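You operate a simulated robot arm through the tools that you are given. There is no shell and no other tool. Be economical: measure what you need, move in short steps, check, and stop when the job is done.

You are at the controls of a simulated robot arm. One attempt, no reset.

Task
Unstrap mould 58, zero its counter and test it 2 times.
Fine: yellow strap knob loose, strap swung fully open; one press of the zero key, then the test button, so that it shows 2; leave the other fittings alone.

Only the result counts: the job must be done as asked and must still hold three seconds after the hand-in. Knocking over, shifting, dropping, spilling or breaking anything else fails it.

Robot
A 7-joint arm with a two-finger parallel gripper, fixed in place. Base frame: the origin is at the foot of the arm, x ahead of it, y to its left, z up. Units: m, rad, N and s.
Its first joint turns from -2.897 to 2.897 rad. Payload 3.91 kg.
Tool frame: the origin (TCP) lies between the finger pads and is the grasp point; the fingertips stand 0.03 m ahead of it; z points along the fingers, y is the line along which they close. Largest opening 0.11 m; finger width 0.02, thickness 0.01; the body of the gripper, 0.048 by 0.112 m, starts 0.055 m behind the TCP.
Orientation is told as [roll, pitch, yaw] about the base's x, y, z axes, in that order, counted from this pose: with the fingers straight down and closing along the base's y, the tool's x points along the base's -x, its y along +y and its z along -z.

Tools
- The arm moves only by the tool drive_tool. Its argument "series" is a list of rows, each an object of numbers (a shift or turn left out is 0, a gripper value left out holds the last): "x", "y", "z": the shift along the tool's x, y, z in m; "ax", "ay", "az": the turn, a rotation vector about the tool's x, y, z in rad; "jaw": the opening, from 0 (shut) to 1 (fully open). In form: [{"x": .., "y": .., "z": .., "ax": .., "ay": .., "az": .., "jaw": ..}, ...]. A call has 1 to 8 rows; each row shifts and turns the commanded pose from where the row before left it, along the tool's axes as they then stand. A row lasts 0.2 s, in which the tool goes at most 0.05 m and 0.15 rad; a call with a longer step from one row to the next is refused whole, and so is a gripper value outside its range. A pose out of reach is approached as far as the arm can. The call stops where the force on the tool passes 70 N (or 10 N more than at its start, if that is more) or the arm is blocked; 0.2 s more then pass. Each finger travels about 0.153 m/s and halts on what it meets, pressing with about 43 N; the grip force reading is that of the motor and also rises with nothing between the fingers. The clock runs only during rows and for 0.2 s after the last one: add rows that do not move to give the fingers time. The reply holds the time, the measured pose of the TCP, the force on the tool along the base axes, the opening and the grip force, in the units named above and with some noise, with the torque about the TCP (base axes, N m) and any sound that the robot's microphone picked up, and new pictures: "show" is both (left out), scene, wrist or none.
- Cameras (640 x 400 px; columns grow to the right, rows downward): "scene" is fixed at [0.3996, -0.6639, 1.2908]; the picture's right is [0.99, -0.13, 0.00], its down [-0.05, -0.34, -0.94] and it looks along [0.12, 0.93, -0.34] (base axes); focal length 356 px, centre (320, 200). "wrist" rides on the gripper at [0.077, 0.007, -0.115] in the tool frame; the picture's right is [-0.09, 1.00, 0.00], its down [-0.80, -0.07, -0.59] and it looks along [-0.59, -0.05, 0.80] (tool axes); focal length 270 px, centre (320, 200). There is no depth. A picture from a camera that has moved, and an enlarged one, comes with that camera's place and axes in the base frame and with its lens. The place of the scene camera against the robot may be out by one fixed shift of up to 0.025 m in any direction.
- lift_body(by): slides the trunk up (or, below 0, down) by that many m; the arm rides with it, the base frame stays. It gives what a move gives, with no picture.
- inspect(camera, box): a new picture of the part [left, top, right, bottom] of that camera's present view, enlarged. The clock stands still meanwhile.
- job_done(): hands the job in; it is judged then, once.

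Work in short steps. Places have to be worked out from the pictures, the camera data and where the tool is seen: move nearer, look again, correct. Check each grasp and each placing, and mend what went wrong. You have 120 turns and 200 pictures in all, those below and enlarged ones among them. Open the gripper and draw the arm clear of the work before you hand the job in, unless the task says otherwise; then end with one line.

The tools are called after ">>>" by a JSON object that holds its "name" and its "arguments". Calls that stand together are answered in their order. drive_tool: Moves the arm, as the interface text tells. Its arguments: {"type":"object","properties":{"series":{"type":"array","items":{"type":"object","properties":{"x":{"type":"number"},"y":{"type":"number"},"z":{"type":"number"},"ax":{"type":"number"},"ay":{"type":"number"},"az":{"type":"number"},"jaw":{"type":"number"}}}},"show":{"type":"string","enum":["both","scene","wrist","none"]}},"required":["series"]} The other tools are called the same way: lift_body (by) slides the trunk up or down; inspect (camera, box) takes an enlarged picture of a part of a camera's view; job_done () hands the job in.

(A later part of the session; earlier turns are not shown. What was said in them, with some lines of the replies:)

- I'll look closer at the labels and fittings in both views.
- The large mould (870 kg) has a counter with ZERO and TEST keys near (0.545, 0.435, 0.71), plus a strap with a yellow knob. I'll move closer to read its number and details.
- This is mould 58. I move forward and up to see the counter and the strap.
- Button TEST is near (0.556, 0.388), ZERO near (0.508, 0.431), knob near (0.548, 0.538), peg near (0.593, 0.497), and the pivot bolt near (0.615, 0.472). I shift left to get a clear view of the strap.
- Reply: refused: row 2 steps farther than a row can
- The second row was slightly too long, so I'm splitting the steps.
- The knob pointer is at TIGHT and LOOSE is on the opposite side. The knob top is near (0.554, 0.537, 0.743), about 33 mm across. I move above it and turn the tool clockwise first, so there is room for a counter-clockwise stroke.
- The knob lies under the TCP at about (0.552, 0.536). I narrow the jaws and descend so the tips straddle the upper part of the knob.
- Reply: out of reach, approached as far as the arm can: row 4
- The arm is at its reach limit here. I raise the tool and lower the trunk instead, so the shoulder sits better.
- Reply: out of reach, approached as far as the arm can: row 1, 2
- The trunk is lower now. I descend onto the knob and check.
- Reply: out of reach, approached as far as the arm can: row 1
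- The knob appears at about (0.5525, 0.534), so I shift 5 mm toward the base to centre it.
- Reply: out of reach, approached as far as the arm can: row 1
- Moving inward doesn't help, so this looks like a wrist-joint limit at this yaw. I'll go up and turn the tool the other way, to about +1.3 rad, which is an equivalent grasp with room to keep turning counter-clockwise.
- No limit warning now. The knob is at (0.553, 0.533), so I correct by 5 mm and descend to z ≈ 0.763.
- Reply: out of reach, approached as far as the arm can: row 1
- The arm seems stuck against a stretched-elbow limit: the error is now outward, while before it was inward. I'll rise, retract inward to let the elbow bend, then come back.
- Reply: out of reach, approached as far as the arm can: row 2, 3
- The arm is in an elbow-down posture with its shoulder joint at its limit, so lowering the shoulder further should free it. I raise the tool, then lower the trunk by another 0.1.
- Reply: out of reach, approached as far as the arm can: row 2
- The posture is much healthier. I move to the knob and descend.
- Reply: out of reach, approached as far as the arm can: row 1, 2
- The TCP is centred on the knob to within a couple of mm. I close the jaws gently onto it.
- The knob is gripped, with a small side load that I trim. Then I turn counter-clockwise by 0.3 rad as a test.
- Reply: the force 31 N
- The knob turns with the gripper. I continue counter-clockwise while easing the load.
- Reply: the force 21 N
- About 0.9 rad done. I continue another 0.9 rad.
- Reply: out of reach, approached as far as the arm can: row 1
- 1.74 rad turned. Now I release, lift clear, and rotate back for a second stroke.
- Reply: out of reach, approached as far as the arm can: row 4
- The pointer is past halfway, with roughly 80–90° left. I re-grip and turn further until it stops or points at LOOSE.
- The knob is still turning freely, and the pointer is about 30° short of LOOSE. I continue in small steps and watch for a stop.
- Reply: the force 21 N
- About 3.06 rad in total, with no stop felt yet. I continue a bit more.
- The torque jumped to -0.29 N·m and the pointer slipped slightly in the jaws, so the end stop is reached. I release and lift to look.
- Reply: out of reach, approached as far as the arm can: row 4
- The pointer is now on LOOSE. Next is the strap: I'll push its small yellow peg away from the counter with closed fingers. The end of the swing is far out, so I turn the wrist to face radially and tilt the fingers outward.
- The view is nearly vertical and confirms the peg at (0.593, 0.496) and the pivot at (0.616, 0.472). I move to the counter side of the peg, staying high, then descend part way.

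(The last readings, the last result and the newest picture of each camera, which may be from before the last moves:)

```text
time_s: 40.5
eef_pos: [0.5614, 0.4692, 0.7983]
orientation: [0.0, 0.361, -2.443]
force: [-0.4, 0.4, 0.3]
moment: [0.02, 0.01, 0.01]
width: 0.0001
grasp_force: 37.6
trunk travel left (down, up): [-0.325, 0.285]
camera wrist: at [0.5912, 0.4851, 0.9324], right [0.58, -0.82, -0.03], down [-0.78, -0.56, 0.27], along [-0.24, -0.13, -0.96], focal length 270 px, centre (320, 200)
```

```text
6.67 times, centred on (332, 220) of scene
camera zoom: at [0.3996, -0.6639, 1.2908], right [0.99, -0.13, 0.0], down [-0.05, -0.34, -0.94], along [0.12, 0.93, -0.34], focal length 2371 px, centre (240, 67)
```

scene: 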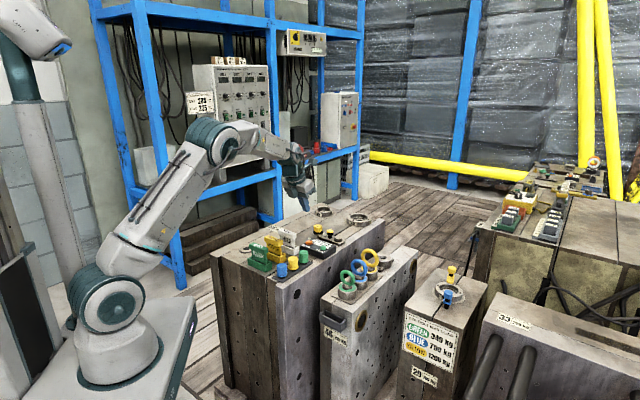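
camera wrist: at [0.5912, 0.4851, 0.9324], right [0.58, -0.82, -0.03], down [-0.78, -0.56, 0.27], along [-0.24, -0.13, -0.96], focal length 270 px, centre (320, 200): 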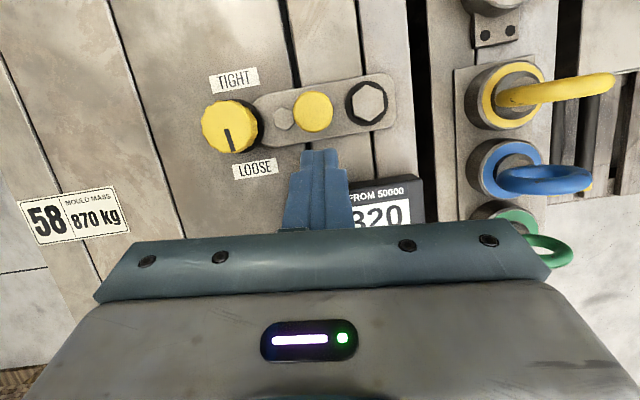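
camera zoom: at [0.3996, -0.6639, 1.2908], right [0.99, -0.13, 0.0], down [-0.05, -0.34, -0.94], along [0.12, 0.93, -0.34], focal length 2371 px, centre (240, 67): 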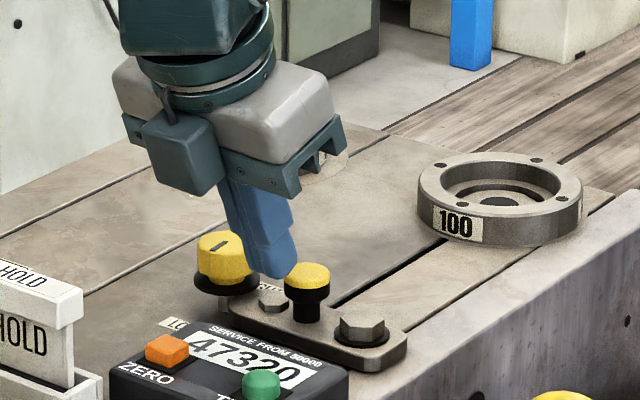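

The fingertip is right behind the peg. I descend 32 mm to be level with its cap.

>>> {"name": "drive_tool", "arguments": {"series": [{"x": -0.0114, "z": 0.0299}, {}], "show": "wrist"}}

>>> {"name": "inspect", "arguments": {"camera": "scene", "box": [290, 190, 374, 250]}}

```text
time_s: 41.1
eef_pos: [0.5626, 0.4693, 0.7659]
orientation: [0.0, 0.359, -2.442]
force: [-0.4, 0.1, -0.2]
moment: [0.0, -0.02, 0.0]
width: 0.0
grasp_force: 37.6
trunk travel left (down, up): [-0.325, 0.285]
camera wrist: at [0.5917, 0.4863, 0.8995], right [0.58, -0.82, -0.03], down [-0.78, -0.56, 0.27], along [-0.24, -0.13, -0.96], focal length 270 px, centre (320, 200)
```

wrist: 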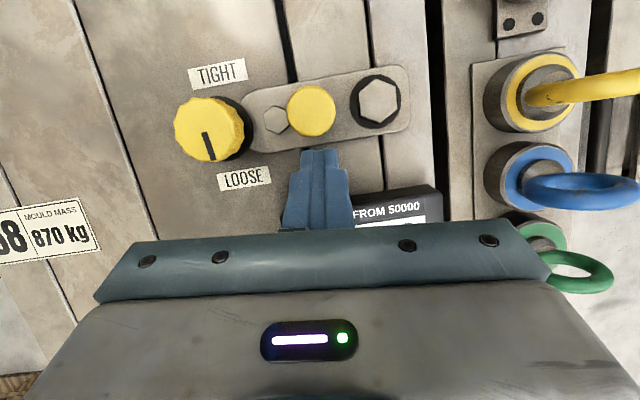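

```text
6.67 times, centred on (332, 220) of scene
camera zoom: at [0.3996, -0.6639, 1.2908], right [0.99, -0.13, 0.0], down [-0.05, -0.34, -0.94], along [0.12, 0.93, -0.34], focal length 2371 px, centre (240, 67)
```

zoom: 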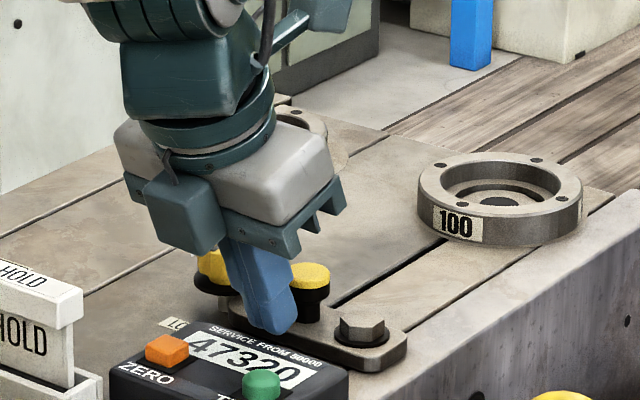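

The tip sits beside the peg just above the strap. I push outward in small steps and watch the force.

>>> {"name": "drive_tool", "arguments": {"series": [{"x": 0.0056, "z": 0.0021}, {"x": 0.0056, "z": 0.0021}, {"x": 0.0056, "z": 0.0021}, {}], "show": "wrist"}}

```text
time_s: 42.1
eef_pos: [0.576, 0.4811, 0.767]
orientation: [0.001, 0.362, -2.441]
force: [-4.1, -0.6, -2.6]
moment: [-0.05, 0.07, 0.03]
width: 0.0
grasp_force: 37.7
trunk travel left (down, up): [-0.325, 0.285]
camera wrist: at [0.6051, 0.4981, 0.9002], right [0.58, -0.82, -0.03], down [-0.78, -0.56, 0.27], along [-0.24, -0.13, -0.96], focal length 270 px, centre (320, 200)
```

wrist: 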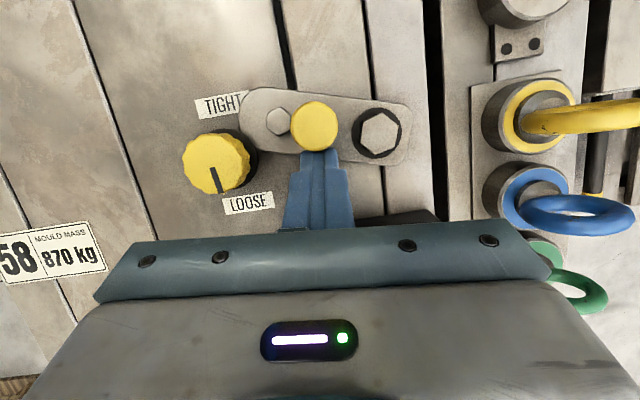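

The strap swings easily, with about 17° done at only 4 N. I continue the push along the arc: outward, with a slight left offset.

>>> {"name": "drive_tool", "arguments": {"series": [{"y": -0.002, "x": 0.006, "z": 0.0023}, {"y": -0.002, "x": 0.006, "z": 0.0023}, {"y": -0.002, "x": 0.006, "z": 0.0023}, {}], "show": "wrist"}}

```text
time_s: 43.1
eef_pos: [0.5866, 0.4996, 0.7658]
orientation: [-0.001, 0.361, -2.44]
force: [0.8, 0.2, 1.0]
moment: [0.0, 0.03, 0.02]
width: 0.0003
grasp_force: 37.6
trunk travel left (down, up): [-0.325, 0.285]
camera wrist: at [0.6155, 0.5158, 0.9001], right [0.58, -0.81, -0.03], down [-0.78, -0.56, 0.27], along [-0.24, -0.13, -0.96], focal length 270 px, centre (320, 200)
```

wrist: 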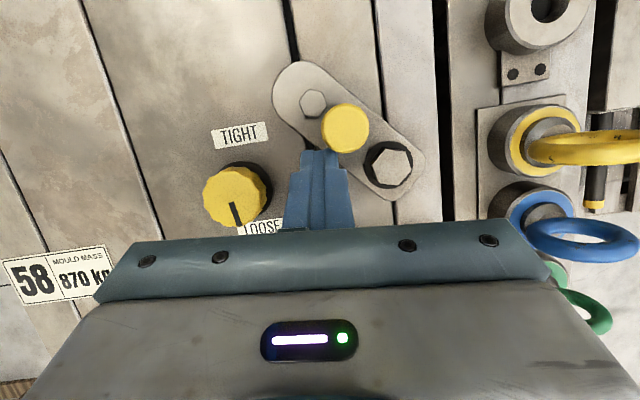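

About 50° open now. I continue around the arc, up and to the right in the image.

>>> {"name": "drive_tool", "arguments": {"series": [{"y": 0.002, "x": 0.009, "z": 0.0035}, {"y": 0.006, "x": 0.008, "z": 0.003}, {"y": 0.006, "x": 0.005, "z": 0.002}, {}], "show": "wrist"}}

```text
time_s: 44.1
eef_pos: [0.6144, 0.5035, 0.7665]
orientation: [0.003, 0.363, -2.441]
force: [-0.4, 1.1, 0.9]
moment: [0.03, -0.02, 0.01]
width: 0.0002
grasp_force: 37.6
trunk travel left (down, up): [-0.325, 0.285]
camera wrist: at [0.6428, 0.5195, 0.9006], right [0.58, -0.82, -0.03], down [-0.78, -0.56, 0.27], along [-0.24, -0.13, -0.96], focal length 270 px, centre (320, 200)
```

wrist: 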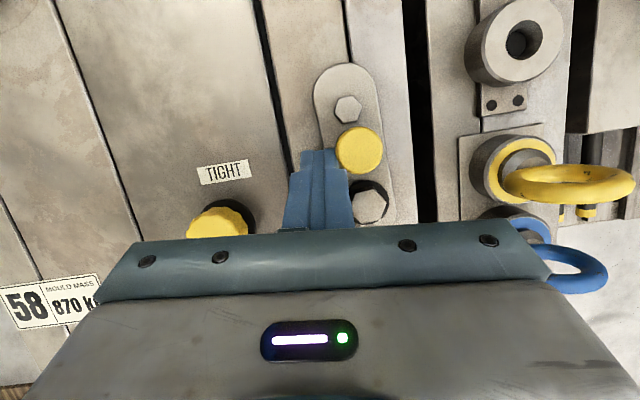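

About 80° open. I keep pushing sideways in small steps to find the open stop.

>>> {"name": "drive_tool", "arguments": {"series": [{"y": 0.002, "x": 0.006, "z": 0.0023}, {"y": 0.005}, {"y": 0.005}, {}], "show": "wrist"}}

```text
time_s: 45.1
eef_pos: [0.6194, 0.5046, 0.7642]
orientation: [-0.004, 0.357, -2.435]
force: [-26.9, 21.1, 0.5]
moment: [0.25, 0.37, 0.24]
width: 0.0005
grasp_force: 37.9
trunk travel left (down, up): [-0.325, 0.285]
camera wrist: at [0.6493, 0.5215, 0.8995], right [0.59, -0.81, -0.03], down [-0.77, -0.57, 0.28], along [-0.24, -0.14, -0.96], focal length 270 px, centre (320, 200)
```

wrist: 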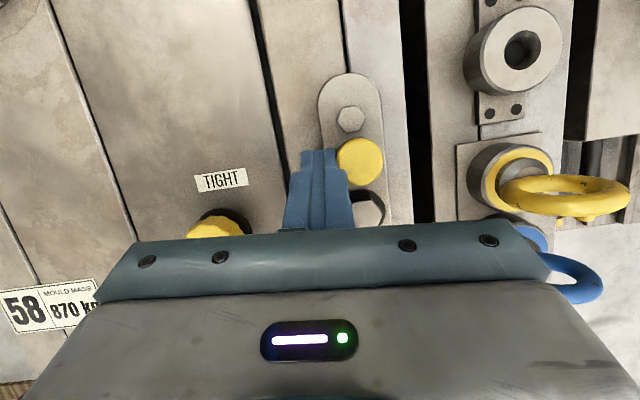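

A firm stop: 34 N with the strap now perpendicular to its closed position. I back off, rise and look.

>>> {"name": "drive_tool", "arguments": {"series": [{"y": -0.02}, {"x": -0.0178, "z": -0.0}, {"x": 0.016, "z": -0.042}, {"x": 0.0, "z": -0.045}, {}], "show": "both"}}

>>> {"name": "inspect", "arguments": {"camera": "scene", "box": [290, 190, 374, 250]}}

```text
time_s: 46.3
eef_pos: [0.589, 0.4927, 0.8438]
orientation: [-0.001, 0.359, -2.442]
force: [0.2, -0.4, -1.0]
moment: [0.02, 0.0, -0.01]
width: 0.0
grasp_force: 37.9
trunk travel left (down, up): [-0.325, 0.285]
camera wrist: at [0.6188, 0.5094, 0.9791], right [0.58, -0.82, -0.03], down [-0.78, -0.56, 0.27], along [-0.24, -0.13, -0.96], focal length 270 px, centre (320, 200)
```

scene: 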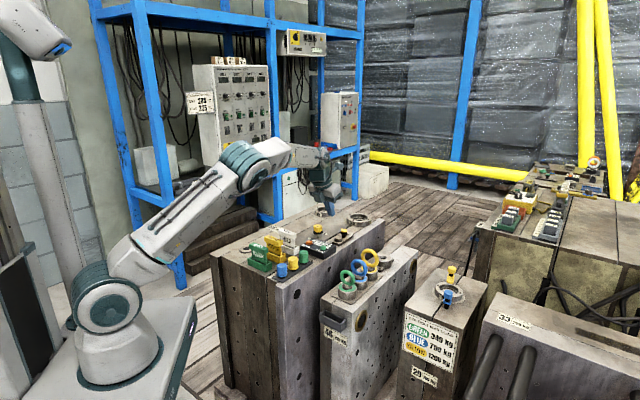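
wrist: 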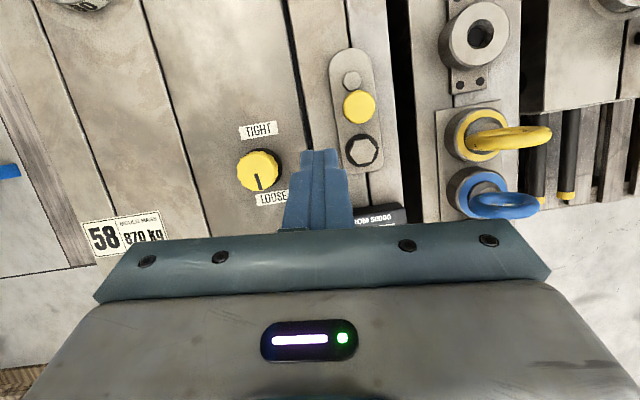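

```text
6.67 times, centred on (332, 220) of scene
camera zoom: at [0.3996, -0.6639, 1.2908], right [0.99, -0.13, 0.0], down [-0.05, -0.34, -0.94], along [0.12, 0.93, -0.34], focal length 2371 px, centre (240, 67)
```

zoom: 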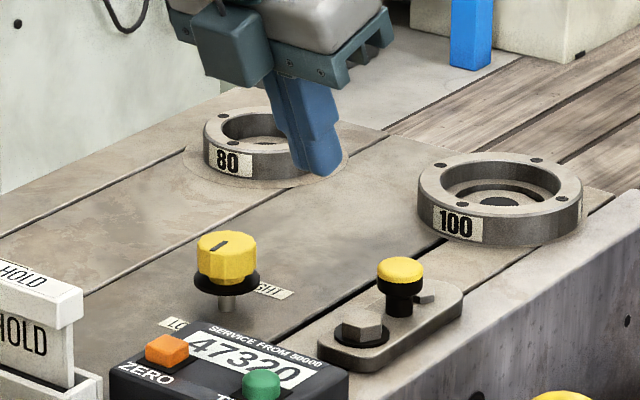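

The strap is fully open, lying along the parting line, and the counter is untouched. Now I untilt the tool and move over the counter to locate its keys.

>>> {"name": "drive_tool", "arguments": {"series": [{"ay": -0.12}, {"ay": -0.12}, {"ay": -0.12}, {"x": -0.045}, {"x": -0.03, "y": 0.03}, {}], "show": "wrist"}}

>>> {"name": "inspect", "arguments": {"camera": "wrist", "box": [240, 40, 480, 190]}}

```text
time_s: 47.7
eef_pos: [0.5474, 0.4117, 0.8519]
orientation: [0.0, -0.001, -2.44]
force: [-0.6, 0.4, 0.4]
moment: [0.01, 0.01, 0.02]
width: 0.0
grasp_force: 37.8
out of reach, approached as far as the arm can: row 3
trunk travel left (down, up): [-0.325, 0.285]
camera wrist: at [0.6108, 0.457, 0.9655], right [0.57, -0.82, 0.0], down [-0.66, -0.46, 0.59], along [-0.49, -0.34, -0.8], focal length 270 px, centre (320, 200)
```

wrist: 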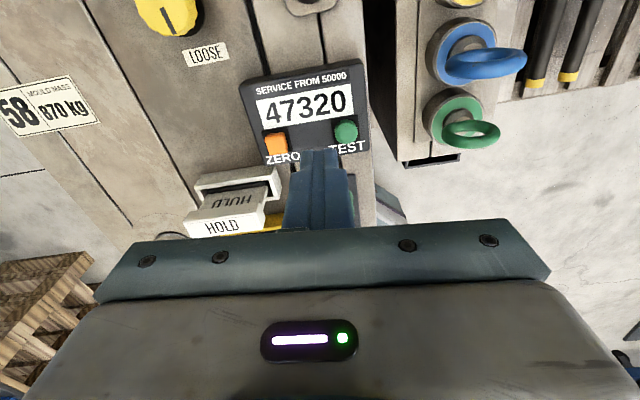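

```text
2.67 times, centred on (360, 115) of wrist
camera zoom: at [0.6108, 0.457, 0.9655], right [0.57, -0.82, 0.0], down [-0.66, -0.46, 0.59], along [-0.49, -0.34, -0.8], focal length 721 px, centre (213, 427)
```

zoom: 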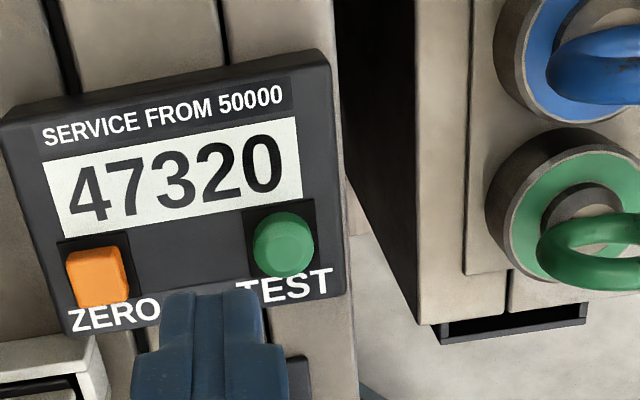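

Triangulated key tops: ZERO (0.508, 0.432, 0.749) and TEST (0.5505, 0.388, 0.748). I move above ZERO and come down to just over it.

>>> {"name": "drive_tool", "arguments": {"series": [{"x": -0.017, "y": -0.0405}, {}, {"z": 0.03}, {"z": 0.025}, {}], "show": "wrist"}}

>>> {"name": "inspect", "arguments": {"camera": "scene", "box": [274, 200, 372, 270]}}

```text
time_s: 48.9
eef_pos: [0.5074, 0.4328, 0.7944]
orientation: [0.0, 0.0, -2.445]
force: [0.3, 0.3, 0.5]
moment: [0.04, 0.02, 0.0]
width: 0.0
grasp_force: 38.1
trunk travel left (down, up): [-0.325, 0.285]
camera wrist: at [0.5709, 0.4785, 0.909], right [0.57, -0.82, 0.0], down [-0.66, -0.46, 0.59], along [-0.49, -0.34, -0.8], focal length 270 px, centre (320, 200)
```

wrist: 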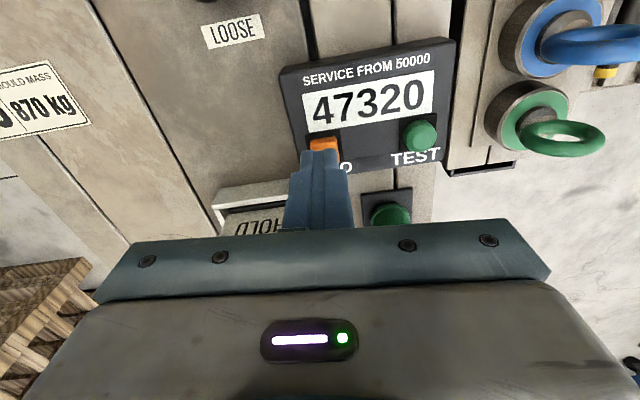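

```text
5.71 times, centred on (323, 235) of scene
camera zoom: at [0.3996, -0.6639, 1.2908], right [0.99, -0.13, 0.0], down [-0.05, -0.34, -0.94], along [0.12, 0.93, -0.34], focal length 2033 px, centre (303, 0)
```

zoom: 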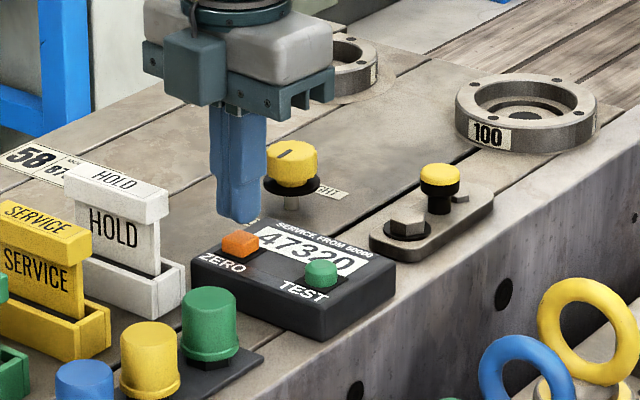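

The tip is right above ZERO. I descend slowly with force watching.

>>> {"name": "drive_tool", "arguments": {"series": [{"z": 0.012}, {"z": 0.003}, {"z": 0.002}, {}], "show": "wrist"}}

>>> {"name": "inspect", "arguments": {"camera": "wrist", "box": [240, 20, 480, 170]}}

```text
time_s: 49.9
eef_pos: [0.506, 0.4321, 0.7793]
orientation: [0.001, 0.003, -2.444]
force: [2.6, 2.4, 7.5]
moment: [0.02, -0.08, -0.04]
width: 0.0
grasp_force: 37.9
trunk travel left (down, up): [-0.325, 0.285]
heard: click
camera wrist: at [0.5698, 0.4777, 0.8936], right [0.57, -0.82, 0.0], down [-0.66, -0.46, 0.59], along [-0.49, -0.34, -0.81], focal length 270 px, centre (320, 200)
```

wrist: 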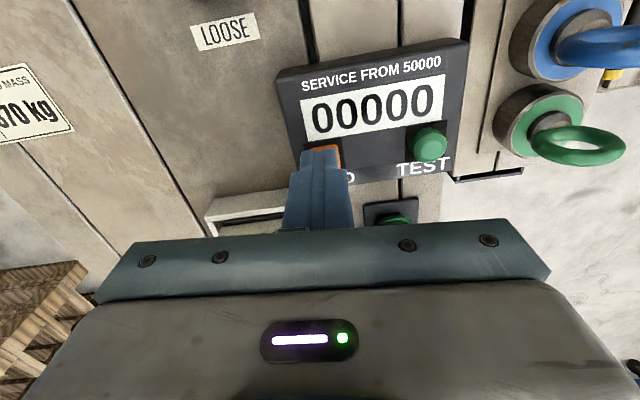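

```text
2.67 times, centred on (360, 95) of wrist
camera zoom: at [0.5698, 0.4777, 0.8936], right [0.57, -0.82, 0.0], down [-0.66, -0.46, 0.59], along [-0.49, -0.34, -0.81], focal length 721 px, centre (213, 480)
```

zoom: 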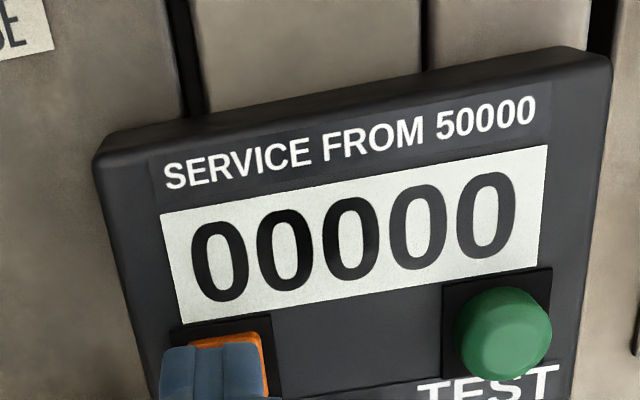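

A click and it reads 00000. I lift and move over TEST.

>>> {"name": "drive_tool", "arguments": {"series": [{"z": -0.025}, {"y": 0.031, "x": 0.003}, {"y": 0.031, "x": 0.003}, {}, {"z": 0.01}, {}], "show": "wrist"}}

>>> {"name": "inspect", "arguments": {"camera": "scene", "box": [274, 200, 372, 270]}}

```text
time_s: 51.3
eef_pos: [0.5505, 0.3887, 0.7936]
orientation: [-0.001, 0.0, -2.444]
force: [0.9, -0.1, -0.7]
moment: [0.01, -0.01, -0.01]
width: 0.0
grasp_force: 37.7
trunk travel left (down, up): [-0.325, 0.285]
camera wrist: at [0.6137, 0.4346, 0.9077], right [0.57, -0.82, 0.0], down [-0.66, -0.46, 0.59], along [-0.49, -0.34, -0.8], focal length 270 px, centre (320, 200)
```

wrist: 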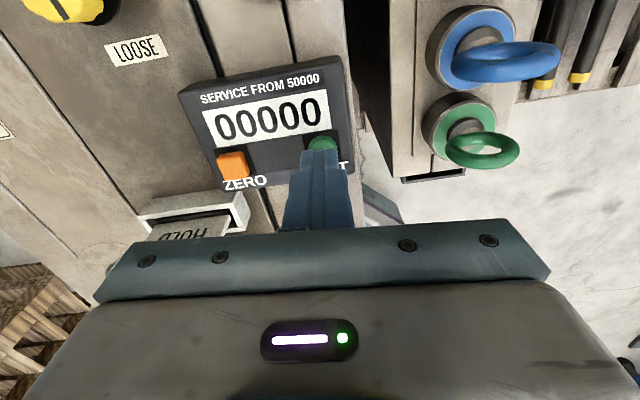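

```text
5.71 times, centred on (323, 235) of scene
camera zoom: at [0.3996, -0.6639, 1.2908], right [0.99, -0.13, 0.0], down [-0.05, -0.34, -0.94], along [0.12, 0.93, -0.34], focal length 2033 px, centre (303, 0)
```

zoom: 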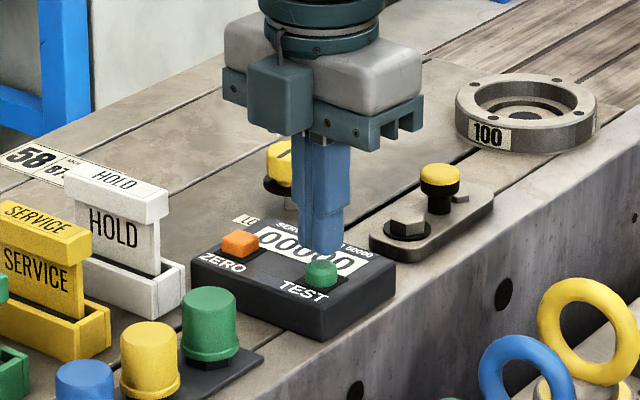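

Aligned over TEST. First press: a slow descent until it clicks.

>>> {"name": "drive_tool", "arguments": {"series": [{"z": 0.01}, {"z": 0.003}, {"z": 0.002}, {}], "show": "wrist"}}

```text
time_s: 52.3
eef_pos: [0.5503, 0.3908, 0.7792]
orientation: [0.0, 0.002, -2.44]
force: [1.8, 2.3, 9.5]
moment: [0.04, -0.06, 0.01]
width: 0.0
grasp_force: 38.0
trunk travel left (down, up): [-0.325, 0.285]
heard: click
camera wrist: at [0.6137, 0.4345, 0.8937], right [0.57, -0.82, 0.0], down [-0.66, -0.46, 0.59], along [-0.49, -0.34, -0.81], focal length 270 px, centre (320, 200)
```

wrist: 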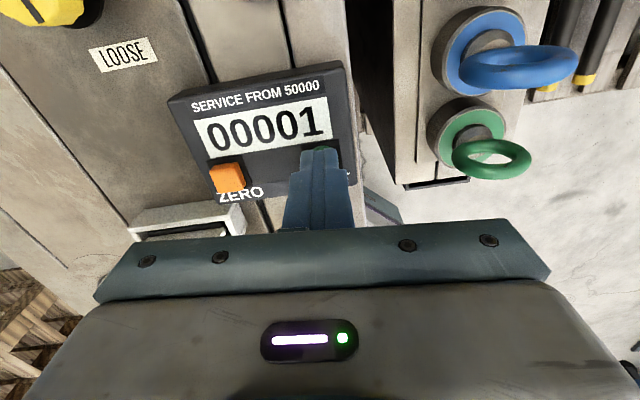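

It reads 00001. I release fully, pause, then press a second time.

>>> {"name": "drive_tool", "arguments": {"series": [{"z": -0.015}, {}, {}, {"z": 0.01}, {"z": 0.003}, {"z": 0.002}, {}], "show": "wrist"}}

```text
time_s: 53.9
eef_pos: [0.5516, 0.3896, 0.779]
orientation: [0.002, 0.002, -2.441]
force: [0.4, -0.1, 8.7]
moment: [0.01, -0.01, -0.02]
width: 0.0
grasp_force: 37.6
trunk travel left (down, up): [-0.325, 0.285]
heard: click
camera wrist: at [0.6137, 0.4343, 0.8939], right [0.57, -0.82, 0.0], down [-0.66, -0.46, 0.59], along [-0.49, -0.34, -0.8], focal length 270 px, centre (320, 200)
```

wrist: 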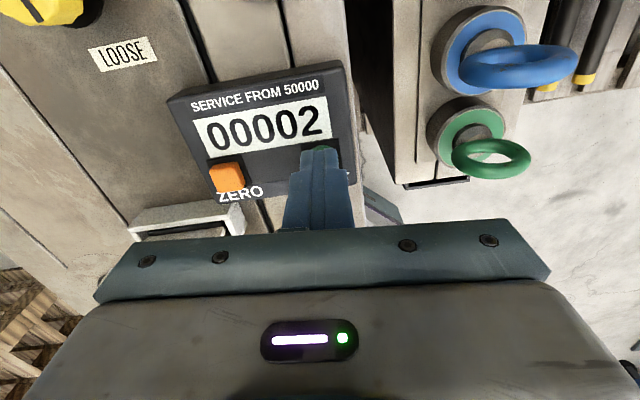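

It reads 00002. I rise well clear, open the gripper and check everything.

>>> {"name": "drive_tool", "arguments": {"series": [{"z": -0.05}, {"z": -0.05}, {"z": -0.05}, {"z": -0.05, "jaw": 0.8}, {"z": -0.03}, {}, {}], "show": "both"}}

>>> {"name": "inspect", "arguments": {"camera": "scene", "box": [260, 190, 400, 290]}}

>>> {"name": "inspect", "arguments": {"camera": "wrist", "box": [160, 0, 480, 200]}}

```text
time_s: 55.5
eef_pos: [0.5509, 0.3872, 1.0088]
orientation: [0.001, 0.001, -2.442]
force: [0.3, 0.0, 0.8]
moment: [-0.04, -0.01, -0.03]
width: 0.0882
grasp_force: 0.1
trunk travel left (down, up): [-0.325, 0.285]
camera wrist: at [0.6144, 0.4333, 1.1226], right [0.57, -0.82, 0.0], down [-0.66, -0.46, 0.59], along [-0.49, -0.34, -0.8], focal length 270 px, centre (320, 200)
```

scene: 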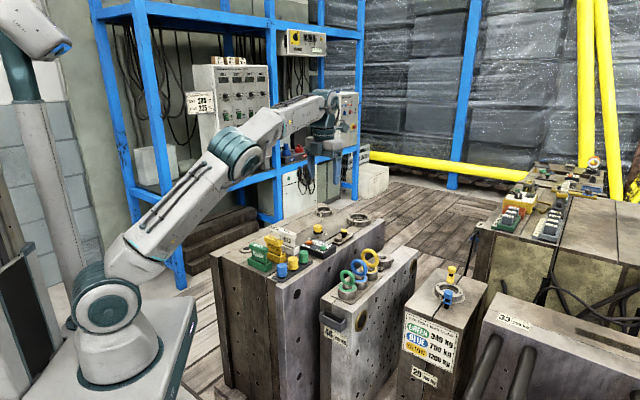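
wrist: 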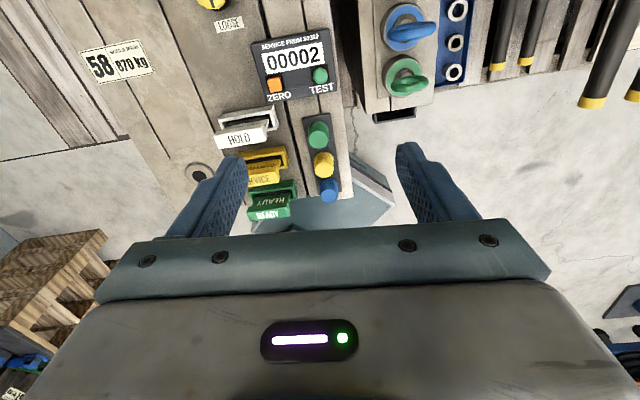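

```text
4.00 times, centred on (330, 240) of scene
camera zoom: at [0.3996, -0.6639, 1.2908], right [0.99, -0.13, 0.0], down [-0.05, -0.34, -0.94], along [0.12, 0.93, -0.34], focal length 1423 px, centre (280, 40)
```

zoom: 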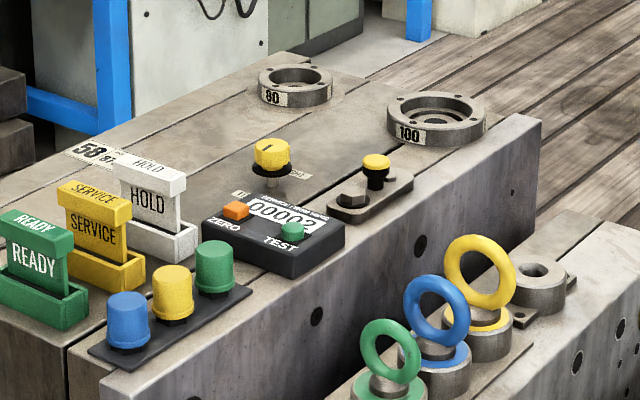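

```text
2.00 times, centred on (320, 100) of wrist
camera zoom: at [0.6144, 0.4333, 1.1226], right [0.57, -0.82, 0.0], down [-0.66, -0.46, 0.59], along [-0.49, -0.34, -0.8], focal length 541 px, centre (320, 400)
```

zoom: 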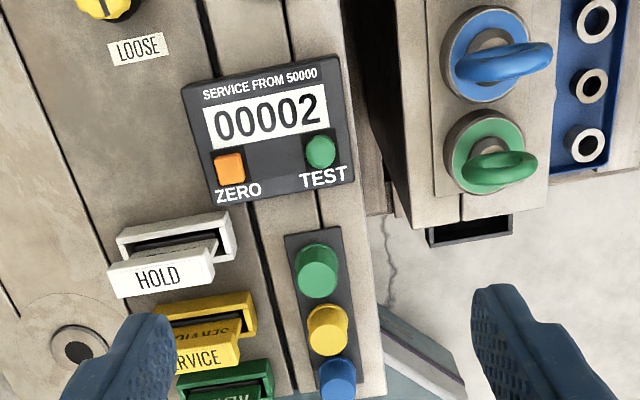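

The counter shows 00002, the knob is on LOOSE, the strap is against its open stop, nothing else has moved, and the arm is clear with the gripper open. I hand the job in.

>>> {"name": "job_done", "arguments": {}}

```text
The job is handed in.
```

Mould 58 is unstrapped, with the yellow knob on LOOSE and the strap swung to its open stop. I zeroed its counter with one press and pressed test twice, so it shows 00002.
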